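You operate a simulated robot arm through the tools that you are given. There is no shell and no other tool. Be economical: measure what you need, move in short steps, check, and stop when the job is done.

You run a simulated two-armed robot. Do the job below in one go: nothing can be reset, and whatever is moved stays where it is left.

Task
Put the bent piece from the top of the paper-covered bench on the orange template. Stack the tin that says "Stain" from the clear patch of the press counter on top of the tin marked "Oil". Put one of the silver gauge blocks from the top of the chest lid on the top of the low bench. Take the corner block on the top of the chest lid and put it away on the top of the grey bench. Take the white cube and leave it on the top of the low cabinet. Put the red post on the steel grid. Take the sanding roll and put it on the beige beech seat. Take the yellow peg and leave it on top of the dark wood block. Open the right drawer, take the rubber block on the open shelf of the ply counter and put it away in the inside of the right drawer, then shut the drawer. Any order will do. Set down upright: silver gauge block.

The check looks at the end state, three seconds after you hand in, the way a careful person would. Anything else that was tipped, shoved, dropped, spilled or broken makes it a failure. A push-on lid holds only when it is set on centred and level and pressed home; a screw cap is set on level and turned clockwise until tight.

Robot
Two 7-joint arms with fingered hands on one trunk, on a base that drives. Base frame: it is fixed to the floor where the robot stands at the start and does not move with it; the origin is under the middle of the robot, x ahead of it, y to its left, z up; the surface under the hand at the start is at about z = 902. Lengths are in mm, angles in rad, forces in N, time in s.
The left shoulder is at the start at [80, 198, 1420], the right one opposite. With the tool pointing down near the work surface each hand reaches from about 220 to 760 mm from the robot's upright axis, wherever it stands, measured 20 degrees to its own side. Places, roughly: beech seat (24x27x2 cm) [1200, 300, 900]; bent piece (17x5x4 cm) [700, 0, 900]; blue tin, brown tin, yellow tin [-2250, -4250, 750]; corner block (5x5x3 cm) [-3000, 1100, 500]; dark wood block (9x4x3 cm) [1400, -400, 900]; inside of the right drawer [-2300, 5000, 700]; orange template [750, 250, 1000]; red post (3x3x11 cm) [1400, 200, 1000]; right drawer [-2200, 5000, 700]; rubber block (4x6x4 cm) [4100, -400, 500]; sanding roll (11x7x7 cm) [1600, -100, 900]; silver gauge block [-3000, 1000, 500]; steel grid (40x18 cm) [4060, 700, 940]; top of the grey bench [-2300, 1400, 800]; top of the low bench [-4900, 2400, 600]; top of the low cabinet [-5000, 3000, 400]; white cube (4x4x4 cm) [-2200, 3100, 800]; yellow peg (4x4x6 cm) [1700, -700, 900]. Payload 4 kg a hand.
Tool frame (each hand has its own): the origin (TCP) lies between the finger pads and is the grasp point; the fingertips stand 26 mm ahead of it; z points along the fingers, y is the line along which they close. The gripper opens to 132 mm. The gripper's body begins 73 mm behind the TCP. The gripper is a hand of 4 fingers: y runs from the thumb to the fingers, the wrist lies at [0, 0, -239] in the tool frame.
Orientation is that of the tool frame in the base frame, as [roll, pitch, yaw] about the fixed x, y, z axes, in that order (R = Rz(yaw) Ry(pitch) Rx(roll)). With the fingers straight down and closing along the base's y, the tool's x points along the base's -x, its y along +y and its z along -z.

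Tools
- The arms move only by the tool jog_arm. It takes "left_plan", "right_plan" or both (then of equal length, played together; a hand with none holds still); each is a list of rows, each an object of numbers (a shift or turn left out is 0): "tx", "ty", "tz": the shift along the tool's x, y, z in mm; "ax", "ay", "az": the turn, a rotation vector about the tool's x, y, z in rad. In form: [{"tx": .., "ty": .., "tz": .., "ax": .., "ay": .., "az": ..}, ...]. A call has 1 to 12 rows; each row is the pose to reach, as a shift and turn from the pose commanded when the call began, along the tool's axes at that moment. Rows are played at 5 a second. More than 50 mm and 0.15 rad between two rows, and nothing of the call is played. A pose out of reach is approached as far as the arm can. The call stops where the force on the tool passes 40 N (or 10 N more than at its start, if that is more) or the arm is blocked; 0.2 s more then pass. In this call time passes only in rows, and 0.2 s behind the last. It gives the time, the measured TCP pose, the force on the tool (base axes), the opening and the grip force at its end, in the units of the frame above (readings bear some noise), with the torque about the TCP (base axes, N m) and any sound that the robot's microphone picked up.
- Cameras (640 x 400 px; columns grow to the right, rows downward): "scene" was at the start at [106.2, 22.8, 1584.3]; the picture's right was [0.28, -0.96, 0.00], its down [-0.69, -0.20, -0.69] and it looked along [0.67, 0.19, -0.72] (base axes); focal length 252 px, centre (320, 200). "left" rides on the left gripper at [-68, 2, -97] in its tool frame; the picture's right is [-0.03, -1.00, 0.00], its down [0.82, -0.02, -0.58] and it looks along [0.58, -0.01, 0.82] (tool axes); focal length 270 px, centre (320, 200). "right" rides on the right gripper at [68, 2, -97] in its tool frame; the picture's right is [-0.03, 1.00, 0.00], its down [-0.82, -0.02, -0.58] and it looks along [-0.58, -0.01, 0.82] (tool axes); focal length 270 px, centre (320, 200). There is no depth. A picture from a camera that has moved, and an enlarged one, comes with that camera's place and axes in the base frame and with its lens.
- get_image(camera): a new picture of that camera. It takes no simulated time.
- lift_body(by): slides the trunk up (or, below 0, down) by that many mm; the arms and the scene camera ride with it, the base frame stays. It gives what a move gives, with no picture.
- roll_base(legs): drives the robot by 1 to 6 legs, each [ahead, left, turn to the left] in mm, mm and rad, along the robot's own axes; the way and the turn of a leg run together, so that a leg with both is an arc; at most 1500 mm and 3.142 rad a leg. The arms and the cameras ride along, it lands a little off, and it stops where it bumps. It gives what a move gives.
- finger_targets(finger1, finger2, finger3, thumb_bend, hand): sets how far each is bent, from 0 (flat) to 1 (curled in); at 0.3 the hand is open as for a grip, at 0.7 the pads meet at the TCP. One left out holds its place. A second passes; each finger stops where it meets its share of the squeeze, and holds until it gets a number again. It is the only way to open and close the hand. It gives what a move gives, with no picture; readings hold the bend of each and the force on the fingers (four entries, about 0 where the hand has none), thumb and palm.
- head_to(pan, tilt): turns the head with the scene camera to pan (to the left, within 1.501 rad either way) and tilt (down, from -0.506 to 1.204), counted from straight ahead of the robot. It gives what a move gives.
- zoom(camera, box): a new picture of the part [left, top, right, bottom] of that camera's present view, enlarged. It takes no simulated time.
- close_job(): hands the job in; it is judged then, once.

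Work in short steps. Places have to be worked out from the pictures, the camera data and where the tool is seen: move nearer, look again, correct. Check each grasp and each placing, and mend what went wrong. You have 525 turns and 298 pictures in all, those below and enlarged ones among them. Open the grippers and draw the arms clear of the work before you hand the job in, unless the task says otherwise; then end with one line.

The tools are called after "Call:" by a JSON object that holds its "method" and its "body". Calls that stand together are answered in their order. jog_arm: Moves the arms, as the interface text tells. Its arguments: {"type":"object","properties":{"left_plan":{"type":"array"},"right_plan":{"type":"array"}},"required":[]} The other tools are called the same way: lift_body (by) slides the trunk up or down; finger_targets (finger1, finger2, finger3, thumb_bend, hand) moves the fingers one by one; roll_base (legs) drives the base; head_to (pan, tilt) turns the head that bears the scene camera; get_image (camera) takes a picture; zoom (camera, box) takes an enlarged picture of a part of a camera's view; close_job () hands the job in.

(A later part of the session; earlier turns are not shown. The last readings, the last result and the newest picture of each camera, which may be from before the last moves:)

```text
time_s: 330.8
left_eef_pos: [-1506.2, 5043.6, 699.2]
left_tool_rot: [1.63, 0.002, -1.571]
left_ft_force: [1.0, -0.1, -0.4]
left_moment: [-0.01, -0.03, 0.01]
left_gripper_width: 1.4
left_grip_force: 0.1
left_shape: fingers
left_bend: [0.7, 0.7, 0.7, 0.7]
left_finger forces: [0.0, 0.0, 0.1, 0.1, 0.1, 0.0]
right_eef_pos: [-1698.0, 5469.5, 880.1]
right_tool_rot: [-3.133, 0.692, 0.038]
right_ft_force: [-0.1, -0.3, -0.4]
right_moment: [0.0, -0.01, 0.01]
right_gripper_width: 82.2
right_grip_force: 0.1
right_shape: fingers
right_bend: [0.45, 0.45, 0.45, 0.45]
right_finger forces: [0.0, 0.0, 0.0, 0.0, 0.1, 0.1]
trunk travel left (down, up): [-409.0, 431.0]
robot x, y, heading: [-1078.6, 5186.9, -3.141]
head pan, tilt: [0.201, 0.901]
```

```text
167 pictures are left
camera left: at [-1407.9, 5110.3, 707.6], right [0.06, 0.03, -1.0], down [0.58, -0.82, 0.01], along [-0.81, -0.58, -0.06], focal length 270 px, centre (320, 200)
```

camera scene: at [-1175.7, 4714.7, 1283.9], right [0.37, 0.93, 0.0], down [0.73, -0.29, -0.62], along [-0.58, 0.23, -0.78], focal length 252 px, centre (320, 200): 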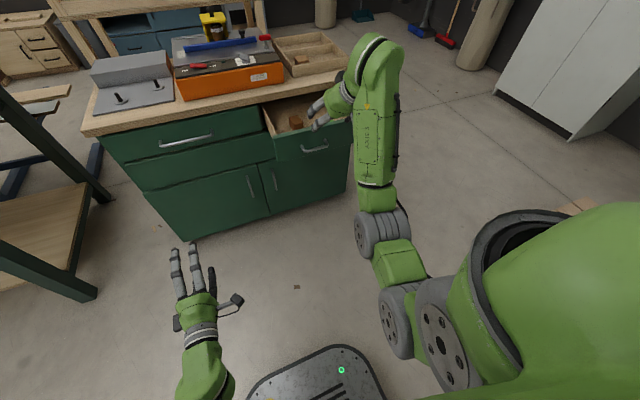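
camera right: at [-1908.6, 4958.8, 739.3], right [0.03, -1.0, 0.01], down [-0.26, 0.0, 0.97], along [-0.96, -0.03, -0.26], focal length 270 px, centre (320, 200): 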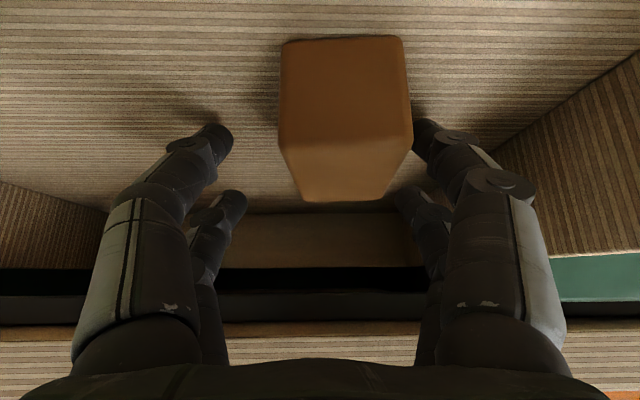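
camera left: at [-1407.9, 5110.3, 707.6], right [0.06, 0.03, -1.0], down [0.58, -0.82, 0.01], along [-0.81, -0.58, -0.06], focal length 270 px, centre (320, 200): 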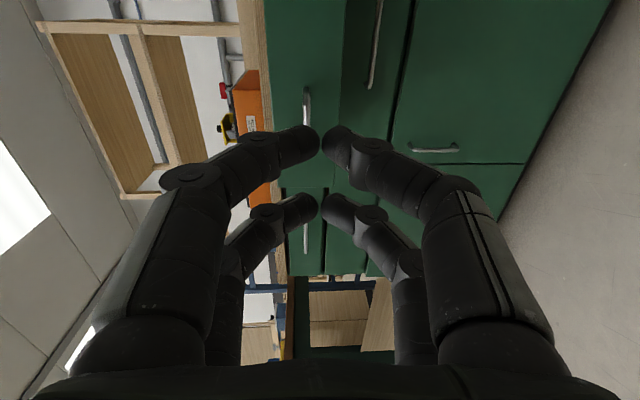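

Drive forward 490 pushing the drawer most of the way.

Call:
{"method": "roll_base", "body": {"legs": [[490, 0, 0]]}}

Call:
{"method": "get_image", "body": {"camera": "scene"}}

```text
time_s: 333.7
left_eef_pos: [-1999.9, 5039.2, 700.4]
left_tool_rot: [1.63, 0.0, -1.568]
left_ft_force: [0.1, 0.0, 0.4]
left_moment: [0.0, -0.02, -0.02]
left_gripper_width: 0.7
left_grip_force: 0.1
left_shape: fingers
left_bend: [0.7, 0.7, 0.7, 0.7]
left_finger forces: [0.0, 0.0, 0.0, 0.0, 0.0, 0.0]
right_eef_pos: [-2193.8, 5466.4, 880.5]
right_tool_rot: [-3.133, 0.692, 0.043]
right_ft_force: [0.0, 0.0, 0.2]
right_moment: [-0.03, -0.02, 0.0]
right_gripper_width: 82.1
right_grip_force: 0.1
right_shape: fingers
right_bend: [0.45, 0.45, 0.45, 0.45]
right_finger forces: [0.0, 0.0, 0.0, 0.1, 0.1, 0.1]
trunk travel left (down, up): [-409.0, 431.0]
robot x, y, heading: [-1570.0, 5187.9, -3.135]
head pan, tilt: [0.201, 0.901]
```

```text
166 pictures are left
camera scene: at [-1678.1, 5171.1, 1255.9], right [-0.2, 0.98, 0.0], down [0.77, 0.16, -0.62], along [-0.61, -0.13, -0.78], focal length 252 px, centre (320, 200)
```

scene: 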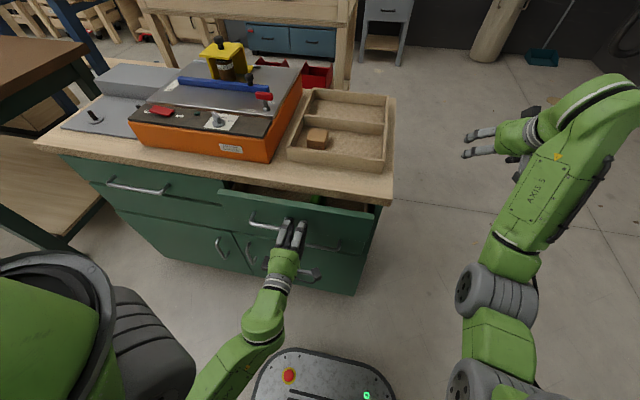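

The drawer is nearly shut. I finish the push with the arm, force-limited.

Call:
{"method": "jog_arm", "body": {"left_plan": [{"tz": 12}, {"tz": 24}, {"tz": 34}, {"tz": 42}, {"tz": 48}, {"tz": 54}]}}

Call:
{"method": "get_image", "body": {"camera": "scene"}}

```text
time_s: 335.1
left_eef_pos: [-2047.2, 5041.7, 694.9]
left_tool_rot: [1.633, -0.004, -1.569]
left_ft_force: [34.0, 0.2, 7.3]
left_moment: [-0.01, 0.16, -0.12]
left_gripper_width: 0.0
left_grip_force: 16.9
left_shape: fingers
left_bend: [0.72, 0.72, 0.71, 0.71]
left_finger forces: [12.0, 11.2, 4.8, 0.0, 7.0, 0.1]
right_eef_pos: [-2189.4, 5465.3, 882.3]
right_tool_rot: [-3.131, 0.694, 0.043]
right_ft_force: [-0.2, -0.9, -0.8]
right_moment: [-0.01, -0.02, 0.01]
right_gripper_width: 82.7
right_grip_force: 0.1
right_shape: fingers
right_bend: [0.45, 0.45, 0.45, 0.45]
right_finger forces: [0.0, 0.0, 0.0, 0.0, 0.0, 0.0]
trunk travel left (down, up): [-409.0, 431.0]
robot x, y, heading: [-1570.1, 5183.5, -3.134]
head pan, tilt: [0.201, 0.901]
stopped in row 6 (left hand): the force on the tool passed its limit at 48 N (the readings are from after the stop); the commanded pose is now the measured one
```

```text
165 pictures are left
camera scene: at [-1672.0, 5171.4, 1256.5], right [-0.21, 0.98, 0.0], down [0.76, 0.16, -0.62], along [-0.61, -0.13, -0.78], focal length 252 px, centre (320, 200)
```

scene: 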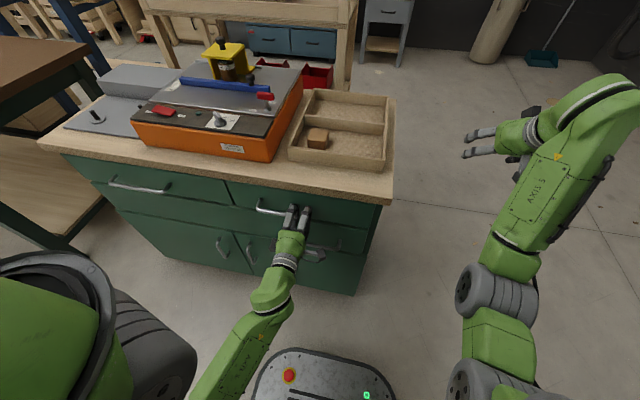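

Drawer shut flush. I back off and return both hands to pointing down.

Call:
{"method": "roll_base", "body": {"legs": [[-350, 0, 0]]}}

Call:
{"method": "jog_arm", "body": {"left_plan": [{"ax": 0.14}, {"ax": 0.28}, {"ax": 0.42}, {"ax": 0.56}, {"ax": 0.7}, {"ax": 0.84}, {"ax": 0.98}, {"ax": 1.12}, {"ax": 1.26}, {"ax": 1.4}, {"ax": 1.508}], "right_plan": [{"ay": 0.07}, {"ay": 0.14}, {"ay": 0.21}, {"ay": 0.28}, {"ay": 0.35}, {"ay": 0.42}, {"ay": 0.49}, {"ay": 0.56}, {"ay": 0.63}, {"ay": 0.66}, {"ay": 0.692}]}}

Call:
{"method": "lift_body", "body": {"by": 300}}

Call:
{"method": "get_image", "body": {"camera": "scene"}}

```text
time_s: 337.4
left_eef_pos: [-1692.7, 5040.2, 693.7]
left_tool_rot: [1.635, -0.003, -1.561]
left_ft_force: [0.1, -0.9, 0.6]
left_moment: [0.0, 0.01, 0.01]
left_gripper_width: 0.6
left_grip_force: 0.0
left_shape: fingers
left_bend: [0.7, 0.7, 0.7, 0.7]
left_finger forces: [0.0, 0.0, 0.1, 0.0, 0.1, 0.0]
right_eef_pos: [-1836.9, 5463.7, 880.1]
right_tool_rot: [-3.132, 0.691, 0.052]
right_ft_force: [0.0, 0.5, 1.2]
right_moment: [0.03, 0.0, 0.01]
right_gripper_width: 82.0
right_grip_force: 0.1
right_shape: fingers
right_bend: [0.45, 0.45, 0.45, 0.45]
right_finger forces: [0.1, 0.1, 0.1, 0.0, 0.1, 0.1]
trunk travel left (down, up): [-409.0, 431.0]
robot x, y, heading: [-1218.0, 5191.4, -3.13]
head pan, tilt: [0.201, 0.901]
```

```text
time_s: 339.8
left_eef_pos: [-1691.9, 5041.3, 693.4]
left_tool_rot: [-3.137, -0.002, -1.563]
left_ft_force: [0.6, 0.0, -0.6]
left_moment: [0.02, -0.02, 0.0]
left_gripper_width: 0.8
left_grip_force: 0.0
left_shape: fingers
left_bend: [0.7, 0.7, 0.7, 0.7]
left_finger forces: [0.1, 0.0, 0.1, 0.0, 0.0, 0.1]
right_eef_pos: [-1844.7, 5464.0, 873.1]
right_tool_rot: [-3.135, 0.0, 0.046]
right_ft_force: [-0.9, -0.3, -0.1]
right_moment: [0.02, -0.04, 0.03]
right_gripper_width: 82.1
right_grip_force: 0.1
right_shape: fingers
right_bend: [0.45, 0.45, 0.45, 0.45]
right_finger forces: [0.1, 0.0, 0.0, 0.0, 0.0, 0.0]
right hand out of reach, approached as far as the arm can: row 11
trunk travel left (down, up): [-409.0, 431.0]
robot x, y, heading: [-1216.3, 5193.6, -3.129]
head pan, tilt: [0.201, 0.901]
```

```text
time_s: 342.8
left_eef_pos: [-1693.0, 5041.0, 993.6]
left_tool_rot: [-3.142, -0.002, -1.564]
left_ft_force: [0.0, 0.2, 0.4]
left_moment: [0.03, -0.03, -0.01]
left_gripper_width: 0.9
left_grip_force: 0.0
left_shape: fingers
left_bend: [0.7, 0.7, 0.7, 0.7]
left_finger forces: [0.1, 0.0, 0.1, 0.0, 0.0, 0.1]
right_eef_pos: [-1844.4, 5464.3, 1175.2]
right_tool_rot: [-3.134, 0.003, 0.044]
right_ft_force: [0.5, -0.4, -0.1]
right_moment: [0.02, -0.03, 0.0]
right_gripper_width: 82.3
right_grip_force: 0.1
right_shape: fingers
right_bend: [0.45, 0.45, 0.45, 0.45]
right_finger forces: [0.0, 0.0, 0.0, 0.0, 0.0, 0.1]
trunk travel left (down, up): [-709.0, 131.0]
robot x, y, heading: [-1214.9, 5187.1, -3.135]
head pan, tilt: [0.201, 0.901]
```

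```text
164 pictures are left
camera scene: at [-1320.5, 5173.5, 1555.9], right [-0.21, 0.98, 0.0], down [0.77, 0.17, -0.62], along [-0.61, -0.13, -0.78], focal length 252 px, centre (320, 200)
```

scene: 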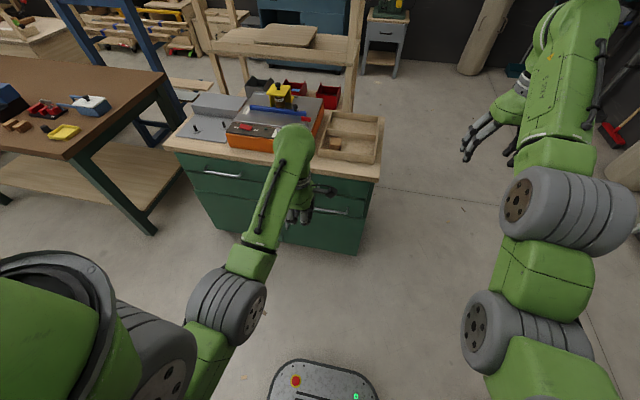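

I return the left hand to its standard turn, pull the right hand in, and slide along to the brown table for the white cube.

Call:
{"method": "jog_arm", "body": {"left_plan": [{"az": -0.143}, {"az": -0.286}, {"az": -0.429}, {"az": -0.571}, {"az": -0.714}, {"az": -0.857}, {"az": -1.0}, {"az": -1.142}, {"az": -1.285}, {"az": -1.428}, {"az": -1.571}], "right_plan": [{"tx": 12, "tz": 6}, {"tx": 24, "tz": 12}, {"tx": 36, "tz": 18}, {"tx": 48, "tz": 24}, {"tx": 60, "tz": 30}, {"tx": 72, "tz": 36}, {"tx": 84, "tz": 42}, {"tx": 96, "tz": 48}, {"tx": 108, "tz": 54}, {"tx": 115, "tz": 58}, {"tx": 120, "tz": 60}]}}

Call:
{"method": "finger_targets", "body": {"hand": "left", "finger1": 0.4, "finger2": 0.4, "finger3": 0.4, "thumb_bend": 0.4}}

Call:
{"method": "roll_base", "body": {"legs": [[0, 1400, 0], [0, 600, 0]]}}

Call:
{"method": "head_to", "body": {"pan": 0.0, "tilt": 0.7}}

Call:
{"method": "get_image", "body": {"camera": "scene"}}

```text
time_s: 345.2
left_eef_pos: [-1692.7, 5041.0, 993.9]
left_tool_rot: [3.138, -0.001, 0.012]
left_ft_force: [0.1, 0.3, -1.0]
left_moment: [0.0, 0.02, -0.02]
left_gripper_width: 0.7
left_grip_force: 0.1
left_shape: fingers
left_bend: [0.7, 0.7, 0.7, 0.7]
left_finger forces: [0.0, 0.0, 0.0, 0.0, 0.1, 0.1]
right_eef_pos: [-1766.0, 5476.8, 1103.1]
right_tool_rot: [-3.135, 0.003, 0.045]
right_ft_force: [0.4, -0.3, -0.2]
right_moment: [0.0, -0.03, -0.01]
right_gripper_width: 82.5
right_grip_force: 0.1
right_shape: fingers
right_bend: [0.45, 0.45, 0.45, 0.45]
right_finger forces: [0.0, 0.0, 0.0, 0.1, 0.0, 0.1]
right hand out of reach, approached as far as the arm can: row 1, 2, 3, 4, 5, 6, 7, 8, 9, 10, 11
trunk travel left (down, up): [-709.0, 131.0]
robot x, y, heading: [-1213.6, 5189.7, -3.132]
head pan, tilt: [0.201, 0.901]
```

```text
time_s: 346.2
left_eef_pos: [-1692.5, 5041.1, 994.6]
left_tool_rot: [3.138, -0.002, 0.01]
left_ft_force: [-0.2, 1.3, 0.6]
left_moment: [0.02, 0.0, 0.02]
left_gripper_width: 99.3
left_grip_force: 0.1
left_shape: fingers
left_bend: [0.4, 0.4, 0.4, 0.4]
left_finger forces: [0.0, 0.0, 0.0, 0.1, 0.0, 0.1]
right_eef_pos: [-1764.3, 5476.6, 1104.5]
right_tool_rot: [-3.134, 0.002, 0.043]
right_ft_force: [0.8, -0.1, -0.3]
right_moment: [-0.01, 0.02, -0.03]
right_gripper_width: 82.3
right_grip_force: 0.1
right_shape: fingers
right_bend: [0.45, 0.45, 0.45, 0.45]
right_finger forces: [0.0, 0.1, 0.1, 0.0, 0.1, 0.0]
trunk travel left (down, up): [-709.0, 131.0]
robot x, y, heading: [-1216.2, 5191.0, -3.132]
head pan, tilt: [0.201, 0.901]
```

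```text
time_s: 356.2
left_eef_pos: [-1688.6, 3039.5, 995.3]
left_tool_rot: [3.14, -0.002, -0.001]
left_ft_force: [-1.2, 0.2, 0.4]
left_moment: [0.01, -0.01, -0.01]
left_gripper_width: 99.2
left_grip_force: 0.0
left_shape: fingers
left_bend: [0.4, 0.4, 0.4, 0.4]
left_finger forces: [0.0, 0.1, 0.0, 0.0, 0.1, 0.0]
right_eef_pos: [-1757.1, 3475.7, 1103.2]
right_tool_rot: [-3.135, 0.002, 0.036]
right_ft_force: [-0.6, -0.8, 0.1]
right_moment: [0.0, -0.01, 0.0]
right_gripper_width: 82.3
right_grip_force: 0.1
right_shape: fingers
right_bend: [0.45, 0.45, 0.45, 0.45]
right_finger forces: [0.1, 0.1, 0.0, 0.0, 0.0, 0.1]
trunk travel left (down, up): [-709.0, 131.0]
robot x, y, heading: [-1215.3, 3184.5, -3.143]
head pan, tilt: [0.201, 0.901]
```

```text
time_s: 356.9
left_eef_pos: [-1689.0, 3037.9, 995.0]
left_tool_rot: [3.14, -0.003, 0.0]
left_ft_force: [0.3, 0.0, -0.4]
left_moment: [0.0, 0.01, 0.02]
left_gripper_width: 99.4
left_grip_force: 0.0
left_shape: fingers
left_bend: [0.4, 0.4, 0.4, 0.4]
left_finger forces: [0.1, 0.0, 0.0, 0.1, 0.0, 0.0]
right_eef_pos: [-1755.6, 3473.7, 1103.2]
right_tool_rot: [-3.134, 0.003, 0.034]
right_ft_force: [0.1, -0.2, -1.0]
right_moment: [-0.03, 0.0, -0.01]
right_gripper_width: 82.5
right_grip_force: 0.0
right_shape: fingers
right_bend: [0.45, 0.45, 0.45, 0.45]
right_finger forces: [0.0, 0.0, 0.0, 0.1, 0.1, 0.1]
trunk travel left (down, up): [-709.0, 131.0]
robot x, y, heading: [-1212.2, 3182.9, -3.139]
head pan, tilt: [0.0, 0.7]
```

```text
163 pictures are left
camera scene: at [-1326.9, 3181.9, 1572.0], right [0.0, 1.0, 0.0], down [0.64, 0.0, -0.76], along [-0.76, 0.0, -0.64], focal length 252 px, centre (320, 200)
```

scene: 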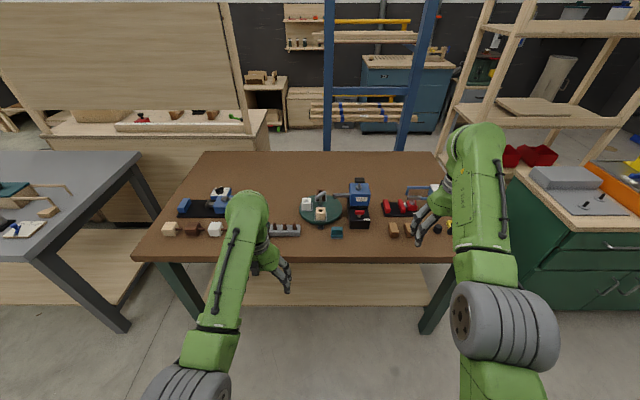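

I zoom along the table's front row.

Call:
{"method": "zoom", "body": {"camera": "scene", "box": [140, 170, 300, 270]}}

Call:
{"method": "zoom", "body": {"camera": "scene", "box": [280, 170, 440, 270]}}

```text
4.00 times, centred on (220, 220) of scene
camera zoom: at [-1326.9, 3181.9, 1572.0], right [0.0, 1.0, 0.0], down [0.64, 0.0, -0.76], along [-0.76, 0.0, -0.64], focal length 1007 px, centre (720, 120)
```

zoom: 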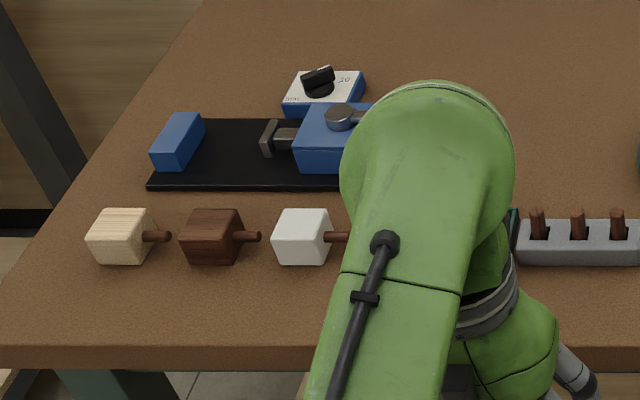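

```text
4.00 times, centred on (360, 220) of scene
camera zoom: at [-1326.9, 3181.9, 1572.0], right [0.0, 1.0, 0.0], down [0.64, 0.0, -0.76], along [-0.76, 0.0, -0.64], focal length 1007 px, centre (160, 120)
```

zoom: 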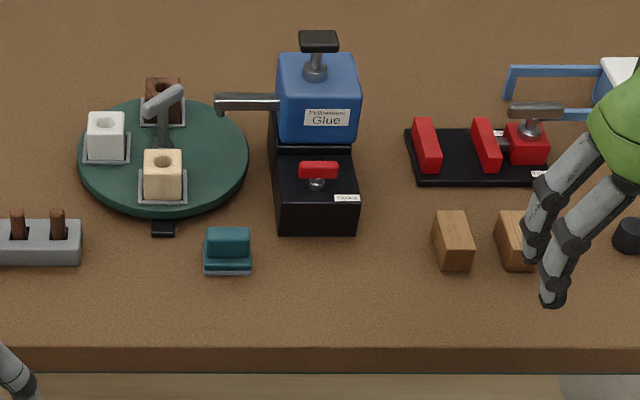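

The listed spot matches the white cube standing on the green turntable at about (−2198,3118). I'll use the right hand, turned to close along x with its free row on the outside; I turn it and pull the left hand back.

Call:
{"method": "jog_arm", "body": {"right_plan": [{"az": 0.143}, {"az": 0.286}, {"az": 0.429}, {"az": 0.571}, {"az": 0.714}, {"az": 0.857}, {"az": 1.0}, {"az": 1.142}, {"az": 1.285}, {"az": 1.428}, {"az": 1.605}], "left_plan": [{"tx": 10, "tz": -6}, {"tx": 20, "tz": -12}, {"tx": 30, "tz": -18}, {"tx": 40, "tz": -24}, {"tx": 50, "tz": -30}, {"tx": 60, "tz": -36}, {"tx": 70, "tz": -42}, {"tx": 80, "tz": -48}, {"tx": 90, "tz": -54}, {"tx": 100, "tz": -60}, {"tx": 105, "tz": -60}]}}

Call:
{"method": "roll_base", "body": {"legs": [[0, 280, 0], [300, 0, 0]]}}

Call:
{"method": "get_image", "body": {"camera": "scene"}}

Call:
{"method": "get_image", "body": {"camera": "right"}}

```text
refused: row 11 steps farther than a row can; nothing moved
```

```text
time_s: 360.5
left_eef_pos: [-1983.4, 2761.3, 995.0]
left_tool_rot: [3.14, 0.0, -0.004]
left_ft_force: [0.4, 0.6, 0.0]
left_moment: [-0.03, 0.0, 0.0]
left_gripper_width: 99.3
left_grip_force: 0.0
left_shape: fingers
left_bend: [0.4, 0.4, 0.4, 0.4]
left_finger forces: [0.1, 0.0, 0.0, 0.1, 0.0, 0.0]
right_eef_pos: [-2052.0, 3197.1, 1105.4]
right_tool_rot: [-3.136, 0.004, 0.031]
right_ft_force: [-0.7, 1.1, -0.1]
right_moment: [0.0, -0.01, -0.02]
right_gripper_width: 82.2
right_grip_force: 0.1
right_shape: fingers
right_bend: [0.45, 0.45, 0.45, 0.45]
right_finger forces: [0.1, 0.0, 0.0, 0.0, 0.0, 0.1]
trunk travel left (down, up): [-709.0, 131.0]
robot x, y, heading: [-1509.2, 2903.2, 3.143]
head pan, tilt: [0.0, 0.7]
```

```text
160 pictures are left
camera scene: at [-1620.9, 2903.6, 1572.4], right [0.0, 1.0, 0.0], down [0.64, 0.0, -0.77], along [-0.77, 0.0, -0.64], focal length 252 px, centre (320, 200)
```

scene: 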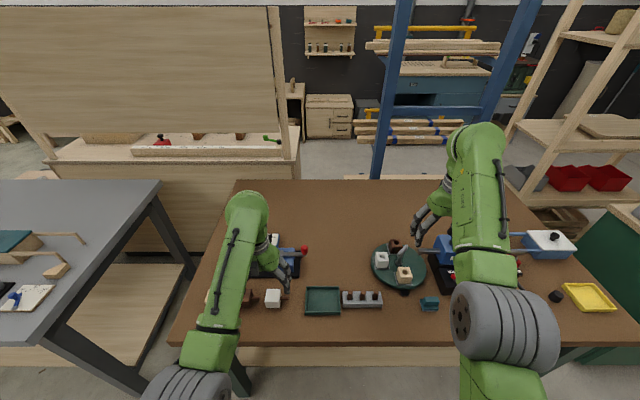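

```text
159 pictures are left
camera right: at [-1982.0, 3196.9, 1201.4], right [0.01, -1.0, -0.01], down [-0.81, -0.01, 0.58], along [-0.58, 0.0, -0.81], focal length 270 px, centre (320, 200)
```

right: 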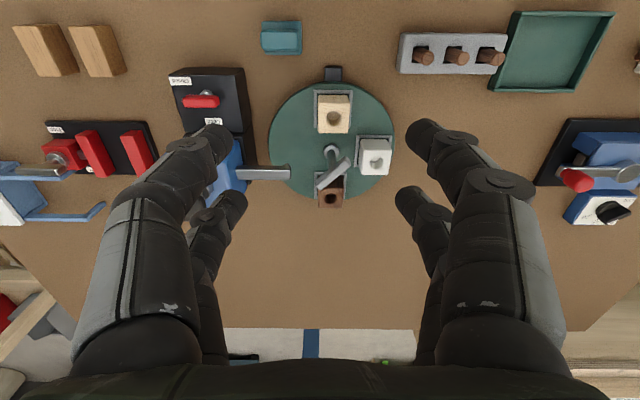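

Cube top triangulates to (−2163,3119,850). I turn the right hand while moving over it.

Call:
{"method": "jog_arm", "body": {"right_plan": [{"tx": -9.5, "ty": 8, "tz": 5, "az": 0.134}, {"tx": -19, "ty": 16, "tz": 10, "az": 0.268}, {"tx": -28.5, "ty": 24, "tz": 15, "az": 0.402}, {"tx": -38, "ty": 32, "tz": 20, "az": 0.536}, {"tx": -47.5, "ty": 39, "tz": 25, "az": 0.67}, {"tx": -57, "ty": 47, "tz": 30, "az": 0.804}, {"tx": -66.5, "ty": 55, "tz": 35, "az": 0.938}, {"tx": -76, "ty": 63, "tz": 40, "az": 1.072}, {"tx": -85, "ty": 71, "tz": 45, "az": 1.206}, {"tx": -95, "ty": 79, "tz": 50, "az": 1.34}, {"tx": -104, "ty": 87, "tz": 55, "az": 1.474}, {"tx": -114, "ty": 95, "tz": 60, "az": 1.602}]}}

Call:
{"method": "get_image", "body": {"camera": "right"}}

```text
time_s: 363.1
left_eef_pos: [-1987.8, 2760.9, 993.8]
left_tool_rot: [3.14, -0.002, -0.004]
left_ft_force: [0.9, -0.2, 0.0]
left_moment: [0.02, -0.02, 0.02]
left_gripper_width: 99.3
left_grip_force: 0.0
left_shape: fingers
left_bend: [0.4, 0.4, 0.4, 0.4]
left_finger forces: [0.0, 0.1, 0.0, 0.0, 0.0, 0.0]
right_eef_pos: [-2163.7, 3096.9, 1041.4]
right_tool_rot: [3.14, 0.006, -1.572]
right_ft_force: [-1.0, 0.4, -0.3]
right_moment: [-0.01, -0.03, 0.03]
right_gripper_width: 82.5
right_grip_force: 0.0
right_shape: fingers
right_bend: [0.45, 0.45, 0.45, 0.45]
right_finger forces: [0.0, 0.0, 0.0, 0.1, 0.0, 0.0]
trunk travel left (down, up): [-709.0, 131.0]
robot x, y, heading: [-1504.8, 2904.3, 3.14]
head pan, tilt: [0.0, 0.7]
```

```text
158 pictures are left
camera right: at [-2165.0, 3027.6, 1137.8], right [-1.0, 0.03, 0.0], down [0.02, 0.81, 0.58], along [0.01, 0.58, -0.81], focal length 270 px, centre (320, 200)
```

right: 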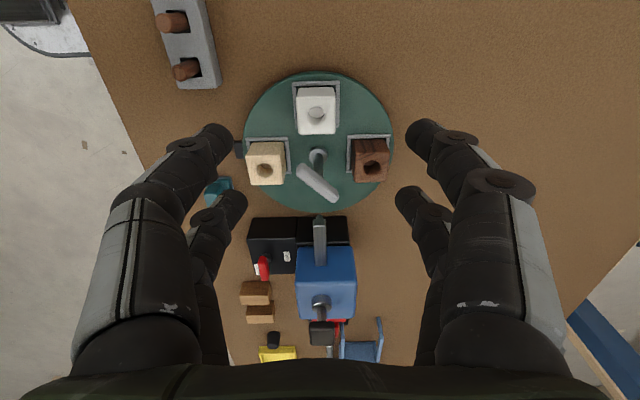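

I zoom in on the cube and its holder.

Call:
{"method": "zoom", "body": {"camera": "right", "box": [260, 60, 380, 150]}}

Call:
{"method": "zoom", "body": {"camera": "scene", "box": [350, 225, 450, 300]}}

```text
4.44 times, centred on (320, 105) of right
camera zoom: at [-2165.0, 3027.6, 1137.8], right [-1.0, 0.03, 0.0], down [0.02, 0.81, 0.58], along [0.01, 0.58, -0.81], focal length 1201 px, centre (320, 622)
```

zoom: 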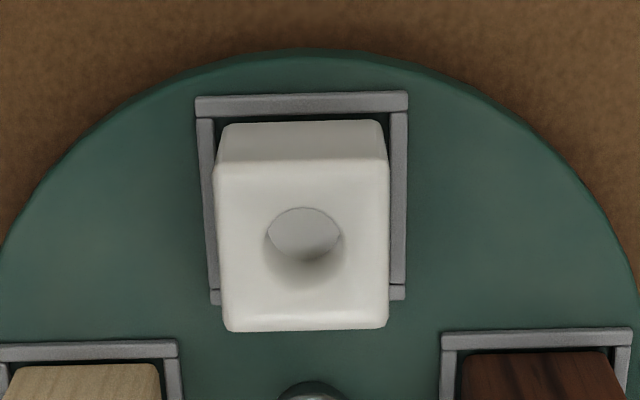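

```text
5.33 times, centred on (400, 262) of scene
camera zoom: at [-1624.8, 2903.5, 1572.0], right [0.0, 1.0, 0.0], down [0.64, 0.0, -0.76], along [-0.76, 0.0, -0.64], focal length 1342 px, centre (-107, -133)
```

zoom: 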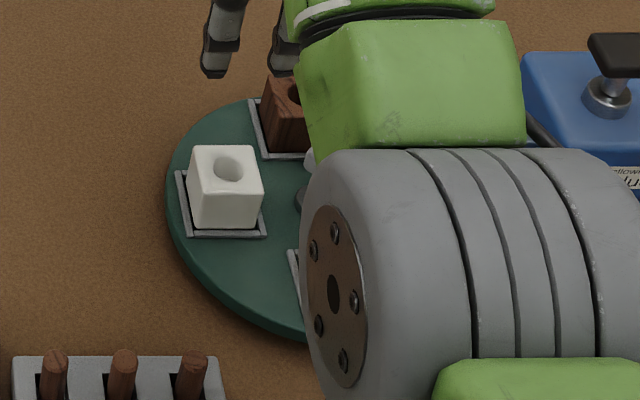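

The holder is a low loose frame. I lower over the cube to TCP z≈865 with a small correction.

Call:
{"method": "jog_arm", "body": {"right_plan": [{"tx": -3, "ty": -2, "tz": 45}, {"tx": -7, "ty": -4, "tz": 90}, {"tx": -7, "ty": -4, "tz": 135}, {"tx": -7, "ty": -4, "tz": 172}]}}

Call:
{"method": "get_image", "body": {"camera": "right"}}

```text
time_s: 364.1
left_eef_pos: [-1986.6, 2761.9, 994.5]
left_tool_rot: [3.138, -0.002, -0.004]
left_ft_force: [0.4, 0.8, -0.5]
left_moment: [-0.02, 0.01, -0.03]
left_gripper_width: 99.2
left_grip_force: 0.1
left_shape: fingers
left_bend: [0.4, 0.4, 0.4, 0.4]
left_finger forces: [0.0, 0.0, 0.1, 0.0, 0.0, 0.1]
right_eef_pos: [-2159.1, 3106.9, 871.6]
right_tool_rot: [3.139, 0.007, -1.571]
right_ft_force: [-0.3, 0.2, 0.2]
right_moment: [0.03, 0.02, 0.01]
right_gripper_width: 82.6
right_grip_force: 0.1
right_shape: fingers
right_bend: [0.45, 0.45, 0.45, 0.45]
right_finger forces: [0.1, 0.0, 0.0, 0.0, 0.1, 0.1]
trunk travel left (down, up): [-709.0, 131.0]
robot x, y, heading: [-1508.7, 2901.0, 3.142]
head pan, tilt: [0.0, 0.7]
```

```text
155 pictures are left
camera right: at [-2159.5, 3037.3, 968.7], right [-1.0, 0.03, 0.0], down [0.02, 0.81, 0.58], along [0.01, 0.58, -0.81], focal length 270 px, centre (320, 200)
```

right: 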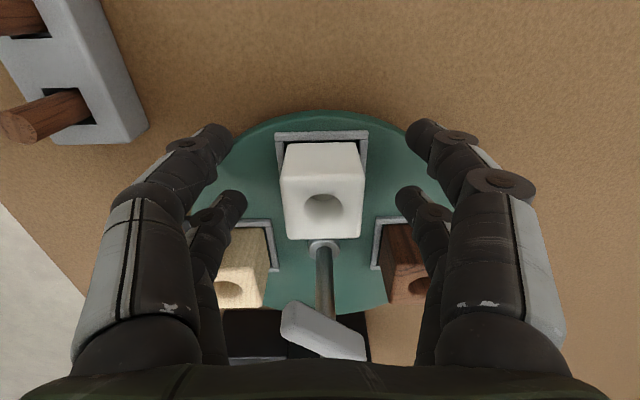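

Aligned on the cube. Down 25 more and close.

Call:
{"method": "jog_arm", "body": {"right_plan": [{"tz": 12}, {"tz": 25}]}}

Call:
{"method": "finger_targets", "body": {"hand": "right", "finger1": 0.7, "finger2": 0.7, "finger3": 0.7, "thumb_bend": 0.7}}

Call:
{"method": "get_image", "body": {"camera": "right"}}

```text
time_s: 364.7
left_eef_pos: [-1983.2, 2760.0, 997.2]
left_tool_rot: [-3.141, 0.002, -0.002]
left_ft_force: [0.6, -0.4, -0.5]
left_moment: [0.01, -0.01, 0.0]
left_gripper_width: 99.3
left_grip_force: 0.1
left_shape: fingers
left_bend: [0.4, 0.4, 0.4, 0.4]
left_finger forces: [0.1, 0.0, 0.1, 0.0, 0.0, 0.1]
right_eef_pos: [-2159.8, 3105.7, 855.9]
right_tool_rot: [3.124, 0.011, -1.571]
right_ft_force: [-3.0, 1.4, 30.4]
right_moment: [0.57, -1.61, 0.16]
right_gripper_width: 82.7
right_grip_force: 14.9
right_shape: fingers
right_bend: [0.45, 0.45, 0.49, 0.45]
right_finger forces: [0.1, 0.0, 30.1, 0.1, 0.1, 0.0]
trunk travel left (down, up): [-709.0, 131.0]
robot x, y, heading: [-1505.9, 2904.1, 3.139]
head pan, tilt: [0.0, 0.7]
```

```text
time_s: 365.7
left_eef_pos: [-1982.9, 2758.0, 997.3]
left_tool_rot: [-3.141, 0.003, -0.003]
left_ft_force: [0.1, -0.2, 0.3]
left_moment: [0.02, 0.02, 0.0]
left_gripper_width: 99.4
left_grip_force: 0.1
left_shape: fingers
left_bend: [0.4, 0.4, 0.4, 0.4]
left_finger forces: [0.0, 0.0, 0.1, 0.1, 0.1, 0.1]
right_eef_pos: [-2157.7, 3104.7, 854.0]
right_tool_rot: [3.129, 0.01, -1.57]
right_ft_force: [-4.8, -7.2, 38.3]
right_moment: [0.39, 0.03, 0.34]
right_gripper_width: 13.1
right_grip_force: 27.2
right_shape: fingers
right_bend: [0.63, 0.65, 0.69, 0.7]
right_finger forces: [12.8, 18.2, 23.8, 0.0, 0.1, 0.0]
trunk travel left (down, up): [-709.0, 131.0]
robot x, y, heading: [-1507.5, 2902.7, 3.14]
head pan, tilt: [0.0, 0.7]
```

```text
154 pictures are left
camera right: at [-2158.9, 3035.2, 950.3], right [-1.0, 0.02, 0.01], down [0.03, 0.81, 0.59], along [0.0, 0.59, -0.81], focal length 270 px, centre (320, 200)
```

right: 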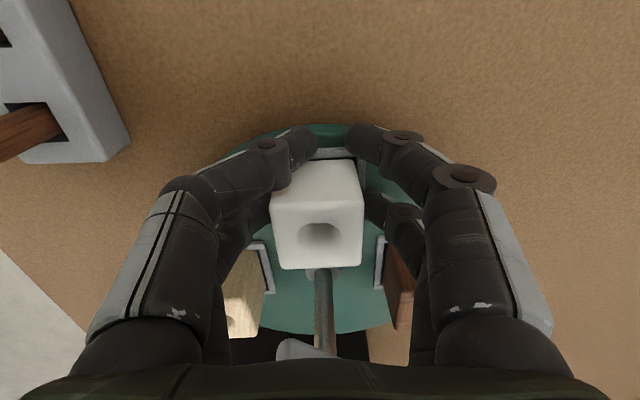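

A finger pressed on the holder frame (surface higher than judged). I raise in small steps to relieve it and look.

Call:
{"method": "jog_arm", "body": {"right_plan": [{"tz": -5}, {"tz": -10}]}}

Call:
{"method": "get_image", "body": {"camera": "right"}}

```text
time_s: 366.3
left_eef_pos: [-1984.3, 2758.5, 996.4]
left_tool_rot: [-3.141, 0.002, -0.002]
left_ft_force: [-0.3, 0.5, -0.2]
left_moment: [-0.01, -0.01, 0.0]
left_gripper_width: 99.5
left_grip_force: 0.1
left_shape: fingers
left_bend: [0.4, 0.4, 0.4, 0.4]
left_finger forces: [0.1, 0.1, 0.1, 0.1, 0.1, 0.0]
right_eef_pos: [-2156.5, 3105.6, 855.9]
right_tool_rot: [3.141, 0.008, -1.571]
right_ft_force: [-1.9, -10.3, 14.8]
right_moment: [-0.07, 0.14, 0.16]
right_gripper_width: 1.6
right_grip_force: 19.7
right_shape: fingers
right_bend: [0.7, 0.62, 0.63, 0.7]
right_finger forces: [0.1, 21.7, 17.5, 0.0, 0.0, 0.0]
trunk travel left (down, up): [-709.0, 131.0]
robot x, y, heading: [-1508.7, 2901.5, 3.14]
head pan, tilt: [0.0, 0.7]
```

```text
153 pictures are left
camera right: at [-2158.4, 3036.2, 952.4], right [-1.0, 0.03, 0.0], down [0.02, 0.81, 0.58], along [0.01, 0.58, -0.81], focal length 270 px, centre (320, 200)
```

right: 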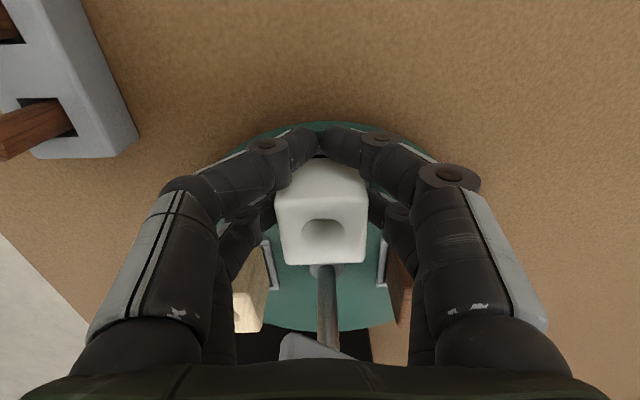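

Gripped by fingers 2/3. I keep raising slowly.

Call:
{"method": "jog_arm", "body": {"right_plan": [{"tz": -6}, {"tz": -12}]}}

Call:
{"method": "get_image", "body": {"camera": "right"}}

```text
time_s: 366.9
left_eef_pos: [-1986.2, 2762.5, 994.1]
left_tool_rot: [3.139, 0.0, -0.008]
left_ft_force: [-0.7, -0.3, 0.2]
left_moment: [0.01, 0.02, 0.01]
left_gripper_width: 99.2
left_grip_force: 0.1
left_shape: fingers
left_bend: [0.4, 0.4, 0.4, 0.4]
left_finger forces: [0.0, 0.0, 0.0, 0.0, 0.1, 0.0]
right_eef_pos: [-2159.9, 3108.9, 867.3]
right_tool_rot: [3.141, 0.01, -1.572]
right_ft_force: [0.8, 0.3, -1.0]
right_moment: [0.0, -0.03, 0.0]
right_gripper_width: 1.3
right_grip_force: 7.3
right_shape: fingers
right_bend: [0.7, 0.61, 0.61, 0.7]
right_finger forces: [0.1, 7.5, 7.6, 0.0, 0.0, 0.0]
trunk travel left (down, up): [-709.0, 131.0]
robot x, y, heading: [-1504.8, 2903.1, 3.142]
head pan, tilt: [0.0, 0.7]
```

```text
152 pictures are left
camera right: at [-2160.8, 3040.4, 963.3], right [-1.0, 0.03, 0.0], down [0.02, 0.81, 0.58], along [0.02, 0.58, -0.81], focal length 270 px, centre (320, 200)
```

right: 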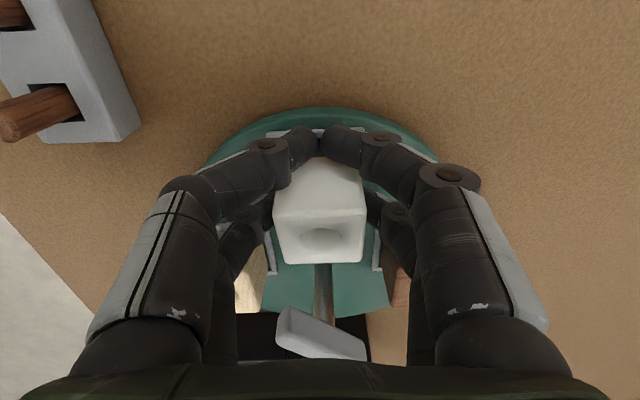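

The cube is free of the frame (it has pivoted a bit between the two fingers, which the set-down will level). I lift clear.

Call:
{"method": "jog_arm", "body": {"right_plan": [{"tz": -40}, {"tz": -80}, {"tz": -120}, {"tz": -160}]}}

Call:
{"method": "get_image", "body": {"camera": "right"}}

```text
time_s: 367.9
left_eef_pos: [-1986.0, 2761.1, 994.7]
left_tool_rot: [3.14, -0.002, -0.002]
left_ft_force: [-0.7, -0.2, 0.2]
left_moment: [0.02, 0.01, 0.01]
left_gripper_width: 99.4
left_grip_force: 0.0
left_shape: fingers
left_bend: [0.4, 0.4, 0.4, 0.4]
left_finger forces: [0.0, 0.0, 0.0, 0.1, 0.0, 0.0]
right_eef_pos: [-2158.7, 3106.9, 1029.4]
right_tool_rot: [3.14, 0.007, -1.571]
right_ft_force: [0.2, 0.3, -0.1]
right_moment: [-0.03, 0.01, -0.04]
right_gripper_width: 1.5
right_grip_force: 7.0
right_shape: fingers
right_bend: [0.7, 0.61, 0.61, 0.7]
right_finger forces: [0.0, 7.5, 7.5, 0.0, 0.0, 0.1]
trunk travel left (down, up): [-709.0, 131.0]
robot x, y, heading: [-1507.3, 2902.3, 3.143]
head pan, tilt: [0.0, 0.7]
```

```text
151 pictures are left
camera right: at [-2160.1, 3038.1, 1125.9], right [-1.0, 0.03, 0.0], down [0.02, 0.81, 0.58], along [0.01, 0.58, -0.81], focal length 270 px, centre (320, 200)
```

right: 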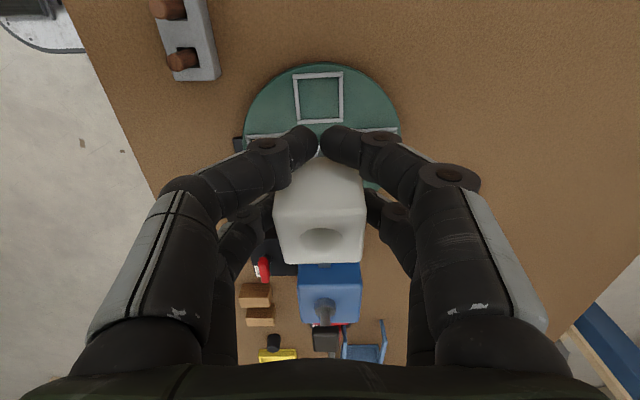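

Cube held; its holder stayed in place. I back off and slide along to y≈400 to look toward the chest.

Call:
{"method": "roll_base", "body": {"legs": [[-380, 0, 0], [0, 1250, 0], [0, 1250, 0]]}}

Call:
{"method": "head_to", "body": {"pan": 0.0, "tilt": 0.45}}

Call:
{"method": "get_image", "body": {"camera": "scene"}}

```text
time_s: 382.2
left_eef_pos: [-1704.6, 271.5, 996.3]
left_tool_rot: [3.139, -0.002, -0.055]
left_ft_force: [0.1, 0.6, -0.2]
left_moment: [0.01, -0.01, 0.02]
left_gripper_width: 99.7
left_grip_force: 0.1
left_shape: fingers
left_bend: [0.4, 0.4, 0.4, 0.4]
left_finger forces: [0.0, 0.0, 0.0, 0.1, 0.1, 0.0]
right_eef_pos: [-1860.4, 625.8, 1030.3]
right_tool_rot: [3.14, 0.007, -1.62]
right_ft_force: [0.4, 0.4, 0.5]
right_moment: [-0.01, 0.03, 0.01]
right_gripper_width: 1.5
right_grip_force: 7.2
right_shape: fingers
right_bend: [0.7, 0.61, 0.61, 0.7]
right_finger forces: [0.0, 7.4, 7.4, 0.0, 0.1, 0.0]
trunk travel left (down, up): [-709.0, 131.0]
robot x, y, heading: [-1220.3, 390.8, 3.09]
head pan, tilt: [0.0, 0.7]
```

```text
time_s: 382.9
left_eef_pos: [-1706.9, 269.9, 995.5]
left_tool_rot: [3.14, 0.0, -0.054]
left_ft_force: [0.5, -0.3, 0.0]
left_moment: [-0.03, 0.03, -0.02]
left_gripper_width: 99.4
left_grip_force: 0.0
left_shape: fingers
left_bend: [0.4, 0.4, 0.4, 0.4]
left_finger forces: [0.0, 0.0, 0.0, 0.0, 0.1, 0.0]
right_eef_pos: [-1860.8, 626.1, 1028.7]
right_tool_rot: [3.14, 0.008, -1.622]
right_ft_force: [-0.2, 0.6, -0.3]
right_moment: [0.05, -0.03, -0.02]
right_gripper_width: 1.3
right_grip_force: 7.3
right_shape: fingers
right_bend: [0.7, 0.61, 0.61, 0.7]
right_finger forces: [0.0, 7.5, 7.5, 0.0, 0.1, 0.1]
trunk travel left (down, up): [-709.0, 131.0]
robot x, y, heading: [-1217.5, 392.9, 3.087]
head pan, tilt: [0.0, 0.45]
```

```text
150 pictures are left
camera scene: at [-1342.9, 394.5, 1594.2], right [0.05, 1.0, 0.0], down [0.44, -0.02, -0.9], along [-0.9, 0.05, -0.44], focal length 252 px, centre (320, 200)
```

scene: 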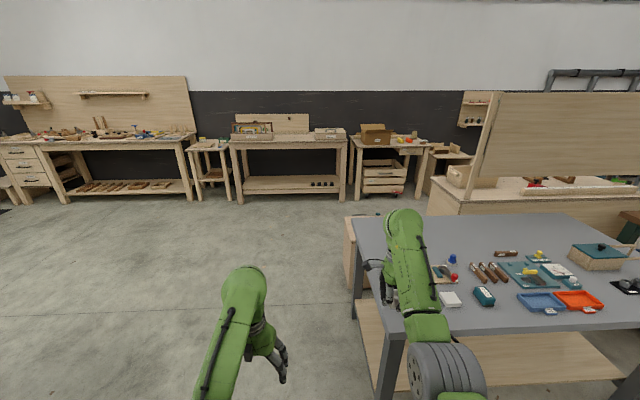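

The chest is behind the grey bench. I go round its −y side to about (−3000,200) and turn to face +y.

Call:
{"method": "roll_base", "body": {"legs": [[0, 230, 0.05], [900, 0, 0], [880, 0, 0]]}}

Call:
{"method": "head_to", "body": {"pan": -1.2, "tilt": 0.7}}

Call:
{"method": "get_image", "body": {"camera": "scene"}}

```text
time_s: 393.2
left_eef_pos: [-3475.9, 58.2, 996.0]
left_tool_rot: [3.14, 0.0, -0.033]
left_ft_force: [-0.6, 0.0, 0.6]
left_moment: [0.0, 0.02, -0.03]
left_gripper_width: 99.3
left_grip_force: 0.0
left_shape: fingers
left_bend: [0.4, 0.4, 0.4, 0.4]
left_finger forces: [0.0, 0.0, 0.0, 0.1, 0.0, 0.1]
right_eef_pos: [-3639.0, 408.1, 1030.0]
right_tool_rot: [3.138, 0.007, -1.599]
right_ft_force: [0.2, 0.5, -0.4]
right_moment: [0.0, -0.02, -0.01]
right_gripper_width: 1.3
right_grip_force: 7.5
right_shape: fingers
right_bend: [0.7, 0.61, 0.61, 0.7]
right_finger forces: [0.1, 7.6, 7.5, 0.0, 0.0, 0.0]
trunk travel left (down, up): [-709.0, 131.0]
robot x, y, heading: [-2993.7, 188.6, 3.111]
head pan, tilt: [0.0, 0.45]
```

```text
time_s: 394.6
left_eef_pos: [-3477.5, 58.6, 995.2]
left_tool_rot: [3.14, -0.002, -0.03]
left_ft_force: [-0.2, -0.1, 0.1]
left_moment: [-0.02, 0.02, 0.02]
left_gripper_width: 99.2
left_grip_force: 0.0
left_shape: fingers
left_bend: [0.4, 0.4, 0.4, 0.4]
left_finger forces: [0.0, 0.0, 0.0, 0.0, 0.0, 0.0]
right_eef_pos: [-3639.5, 408.5, 1028.7]
right_tool_rot: [3.141, 0.007, -1.599]
right_ft_force: [-1.1, -0.2, -0.5]
right_moment: [0.04, -0.02, 0.01]
right_gripper_width: 1.1
right_grip_force: 7.9
right_shape: fingers
right_bend: [0.7, 0.61, 0.61, 0.7]
right_finger forces: [0.0, 7.6, 7.5, 0.0, 0.0, 0.0]
trunk travel left (down, up): [-709.0, 131.0]
robot x, y, heading: [-2991.9, 186.9, 3.116]
head pan, tilt: [-1.201, 0.7]
```

```text
149 pictures are left
camera scene: at [-3054.3, 267.9, 1572.1], right [0.94, 0.34, 0.0], down [0.22, -0.61, -0.76], along [-0.26, 0.72, -0.64], focal length 252 px, centre (320, 200)
```

scene: 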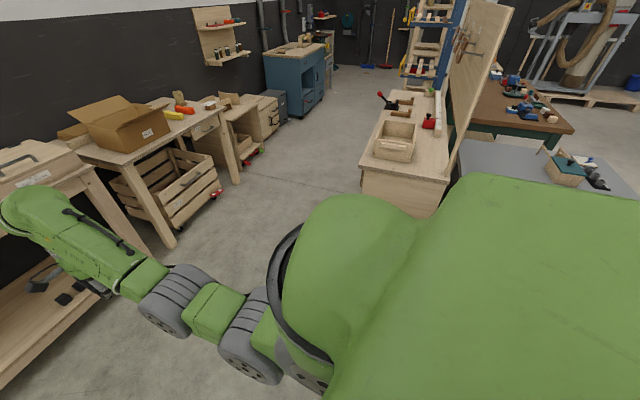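

I turn right to face the chest.

Call:
{"method": "roll_base", "body": {"legs": [[0, 0, -1.545]]}}

Call:
{"method": "head_to", "body": {"pan": 0.0, "tilt": 0.8}}

Call:
{"method": "get_image", "body": {"camera": "scene"}}

```text
time_s: 398.8
left_eef_pos: [-3128.4, 667.4, 995.8]
left_tool_rot: [3.139, -0.001, -1.593]
left_ft_force: [-1.0, 1.1, -0.3]
left_moment: [-0.02, 0.01, 0.0]
left_gripper_width: 99.5
left_grip_force: 0.0
left_shape: fingers
left_bend: [0.4, 0.4, 0.4, 0.4]
left_finger forces: [0.0, 0.1, 0.0, 0.0, 0.0, 0.0]
right_eef_pos: [-2778.9, 835.1, 1029.6]
right_tool_rot: [3.139, 0.007, 3.125]
right_ft_force: [-0.3, -0.9, -0.9]
right_moment: [0.02, 0.0, 0.0]
right_gripper_width: 1.5
right_grip_force: 7.5
right_shape: fingers
right_bend: [0.7, 0.61, 0.61, 0.7]
right_finger forces: [0.0, 7.5, 7.5, 0.0, 0.1, 0.0]
trunk travel left (down, up): [-709.0, 131.0]
robot x, y, heading: [-2992.5, 183.4, 1.555]
head pan, tilt: [-1.201, 0.7]
```

```text
time_s: 400.2
left_eef_pos: [-3128.2, 669.3, 996.0]
left_tool_rot: [3.139, -0.001, -1.592]
left_ft_force: [-0.1, 0.3, -0.2]
left_moment: [0.01, 0.02, 0.0]
left_gripper_width: 99.3
left_grip_force: 0.1
left_shape: fingers
left_bend: [0.4, 0.4, 0.4, 0.4]
left_finger forces: [0.0, 0.0, 0.0, 0.1, 0.0, 0.0]
right_eef_pos: [-2778.6, 834.7, 1029.6]
right_tool_rot: [3.14, 0.005, 3.125]
right_ft_force: [0.0, -0.6, -0.5]
right_moment: [-0.01, 0.0, -0.01]
right_gripper_width: 1.4
right_grip_force: 7.5
right_shape: fingers
right_bend: [0.7, 0.61, 0.61, 0.7]
right_finger forces: [0.0, 7.6, 7.5, 0.0, 0.1, 0.0]
trunk travel left (down, up): [-709.0, 131.0]
robot x, y, heading: [-2994.3, 185.3, 1.555]
head pan, tilt: [0.0, 0.799]
```

```text
148 pictures are left
camera scene: at [-2993.2, 298.0, 1563.8], right [1.0, -0.02, 0.0], down [-0.01, -0.72, -0.7], along [0.01, 0.7, -0.72], focal length 252 px, centre (320, 200)
```

scene: 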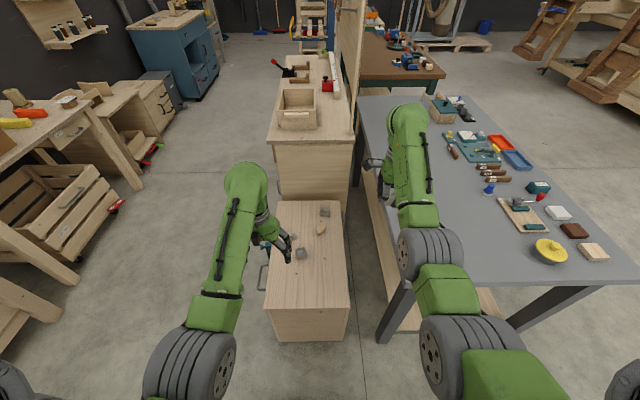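

I zoom on the chest lid.

Call:
{"method": "zoom", "body": {"camera": "scene", "box": [250, 190, 370, 290]}}

```text
4.00 times, centred on (310, 240) of scene
camera zoom: at [-2993.2, 298.0, 1563.8], right [1.0, -0.02, 0.0], down [-0.01, -0.72, -0.7], along [0.01, 0.7, -0.72], focal length 1007 px, centre (360, 40)
```

zoom: 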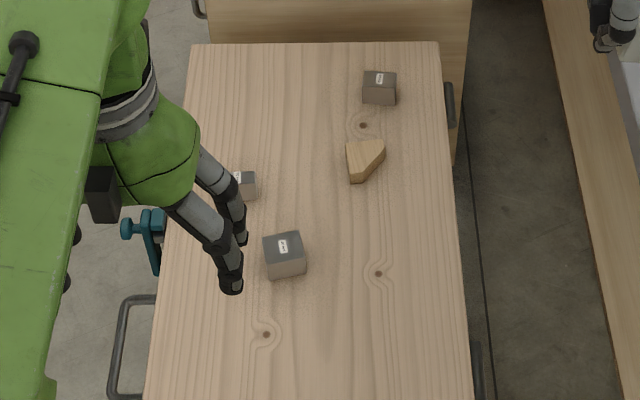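

I zoom further on the corner block and the gauge blocks.

Call:
{"method": "zoom", "body": {"camera": "scene", "box": [315, 202, 355, 240]}}

Call:
{"method": "zoom", "body": {"camera": "scene", "box": [300, 235, 345, 265]}}

```text
10.53 times, centred on (335, 221) of scene
camera zoom: at [-2993.2, 298.0, 1563.8], right [1.0, -0.02, 0.0], down [-0.01, -0.72, -0.7], along [0.01, 0.7, -0.72], focal length 2649 px, centre (162, -21)
```

zoom: 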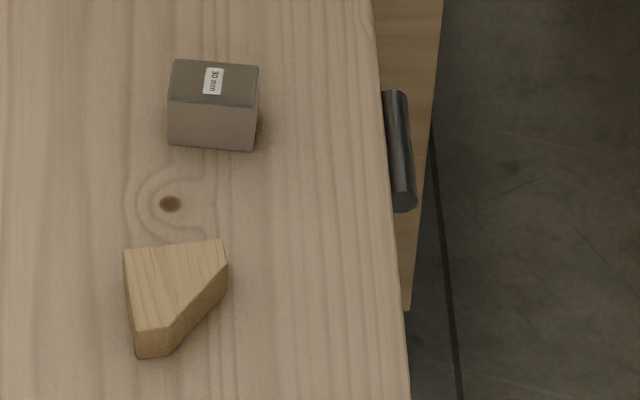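

```text
13.33 times, centred on (322, 250) of scene
camera zoom: at [-2993.2, 298.0, 1563.8], right [1.0, -0.02, 0.0], down [-0.01, -0.72, -0.7], along [0.01, 0.7, -0.72], focal length 3355 px, centre (287, -467)
```

zoom: 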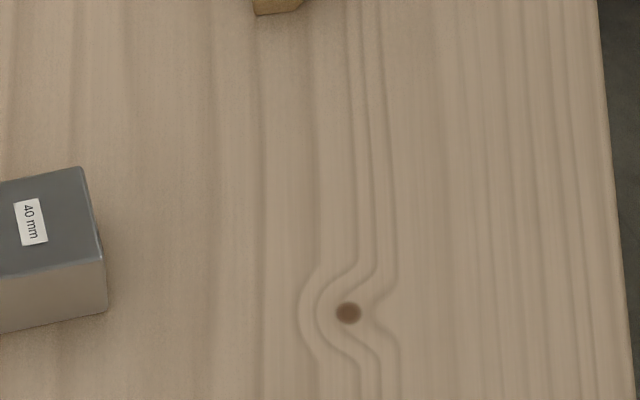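

I'll work the chest from its −x side, away from the grey bench. I slide left, turn to face +x, then slide up alongside.

Call:
{"method": "roll_base", "body": {"legs": [[0, 640, 0], [0, 0, -1.56], [0, 690, 0]]}}

Call:
{"method": "head_to", "body": {"pan": 0.1, "tilt": 0.9}}

Call:
{"method": "get_image", "body": {"camera": "scene"}}

```text
time_s: 411.0
left_eef_pos: [-3187.0, 1056.1, 994.7]
left_tool_rot: [3.14, -0.002, -3.095]
left_ft_force: [0.7, 0.3, 0.7]
left_moment: [-0.01, 0.0, 0.0]
left_gripper_width: 99.5
left_grip_force: 0.1
left_shape: fingers
left_bend: [0.4, 0.4, 0.4, 0.4]
left_finger forces: [0.0, 0.0, 0.0, 0.0, 0.1, 0.1]
right_eef_pos: [-2997.8, 719.5, 1028.0]
right_tool_rot: [3.141, 0.007, 1.621]
right_ft_force: [0.3, -1.0, 0.2]
right_moment: [-0.01, 0.0, -0.01]
right_gripper_width: 1.4
right_grip_force: 7.1
right_shape: fingers
right_bend: [0.7, 0.61, 0.61, 0.7]
right_finger forces: [0.1, 7.5, 7.5, 0.1, 0.0, 0.1]
trunk travel left (down, up): [-709.0, 131.0]
robot x, y, heading: [-3661.8, 889.4, 0.049]
head pan, tilt: [0.0, 0.799]
```

```text
time_s: 411.6
left_eef_pos: [-3188.6, 1058.2, 995.2]
left_tool_rot: [3.141, -0.001, -3.096]
left_ft_force: [0.3, 0.6, 0.6]
left_moment: [-0.03, 0.01, 0.01]
left_gripper_width: 99.3
left_grip_force: 0.0
left_shape: fingers
left_bend: [0.4, 0.4, 0.4, 0.4]
left_finger forces: [0.1, 0.1, 0.0, 0.1, 0.1, 0.1]
right_eef_pos: [-2997.8, 720.0, 1029.3]
right_tool_rot: [3.14, 0.006, 1.621]
right_ft_force: [0.5, 0.2, -0.6]
right_moment: [-0.01, 0.0, 0.05]
right_gripper_width: 1.5
right_grip_force: 7.1
right_shape: fingers
right_bend: [0.7, 0.61, 0.61, 0.7]
right_finger forces: [0.1, 7.5, 7.5, 0.0, 0.0, 0.1]
trunk travel left (down, up): [-709.0, 131.0]
robot x, y, heading: [-3657.8, 895.0, 0.055]
head pan, tilt: [0.099, 0.901]
```

```text
144 pictures are left
camera scene: at [-3555.5, 904.3, 1555.9], right [0.15, -0.99, 0.0], down [-0.77, -0.12, -0.62], along [0.61, 0.09, -0.78], focal length 252 px, centre (320, 200)
```

scene: 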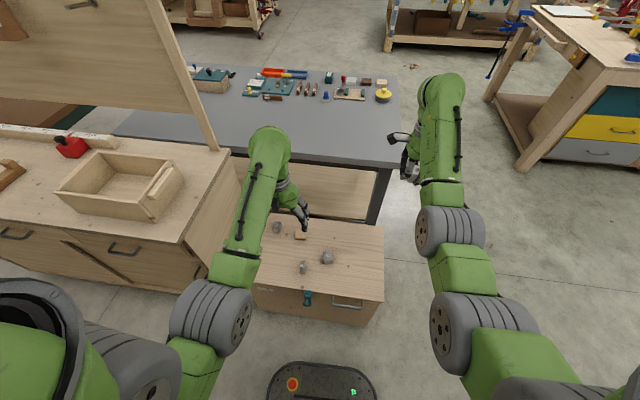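

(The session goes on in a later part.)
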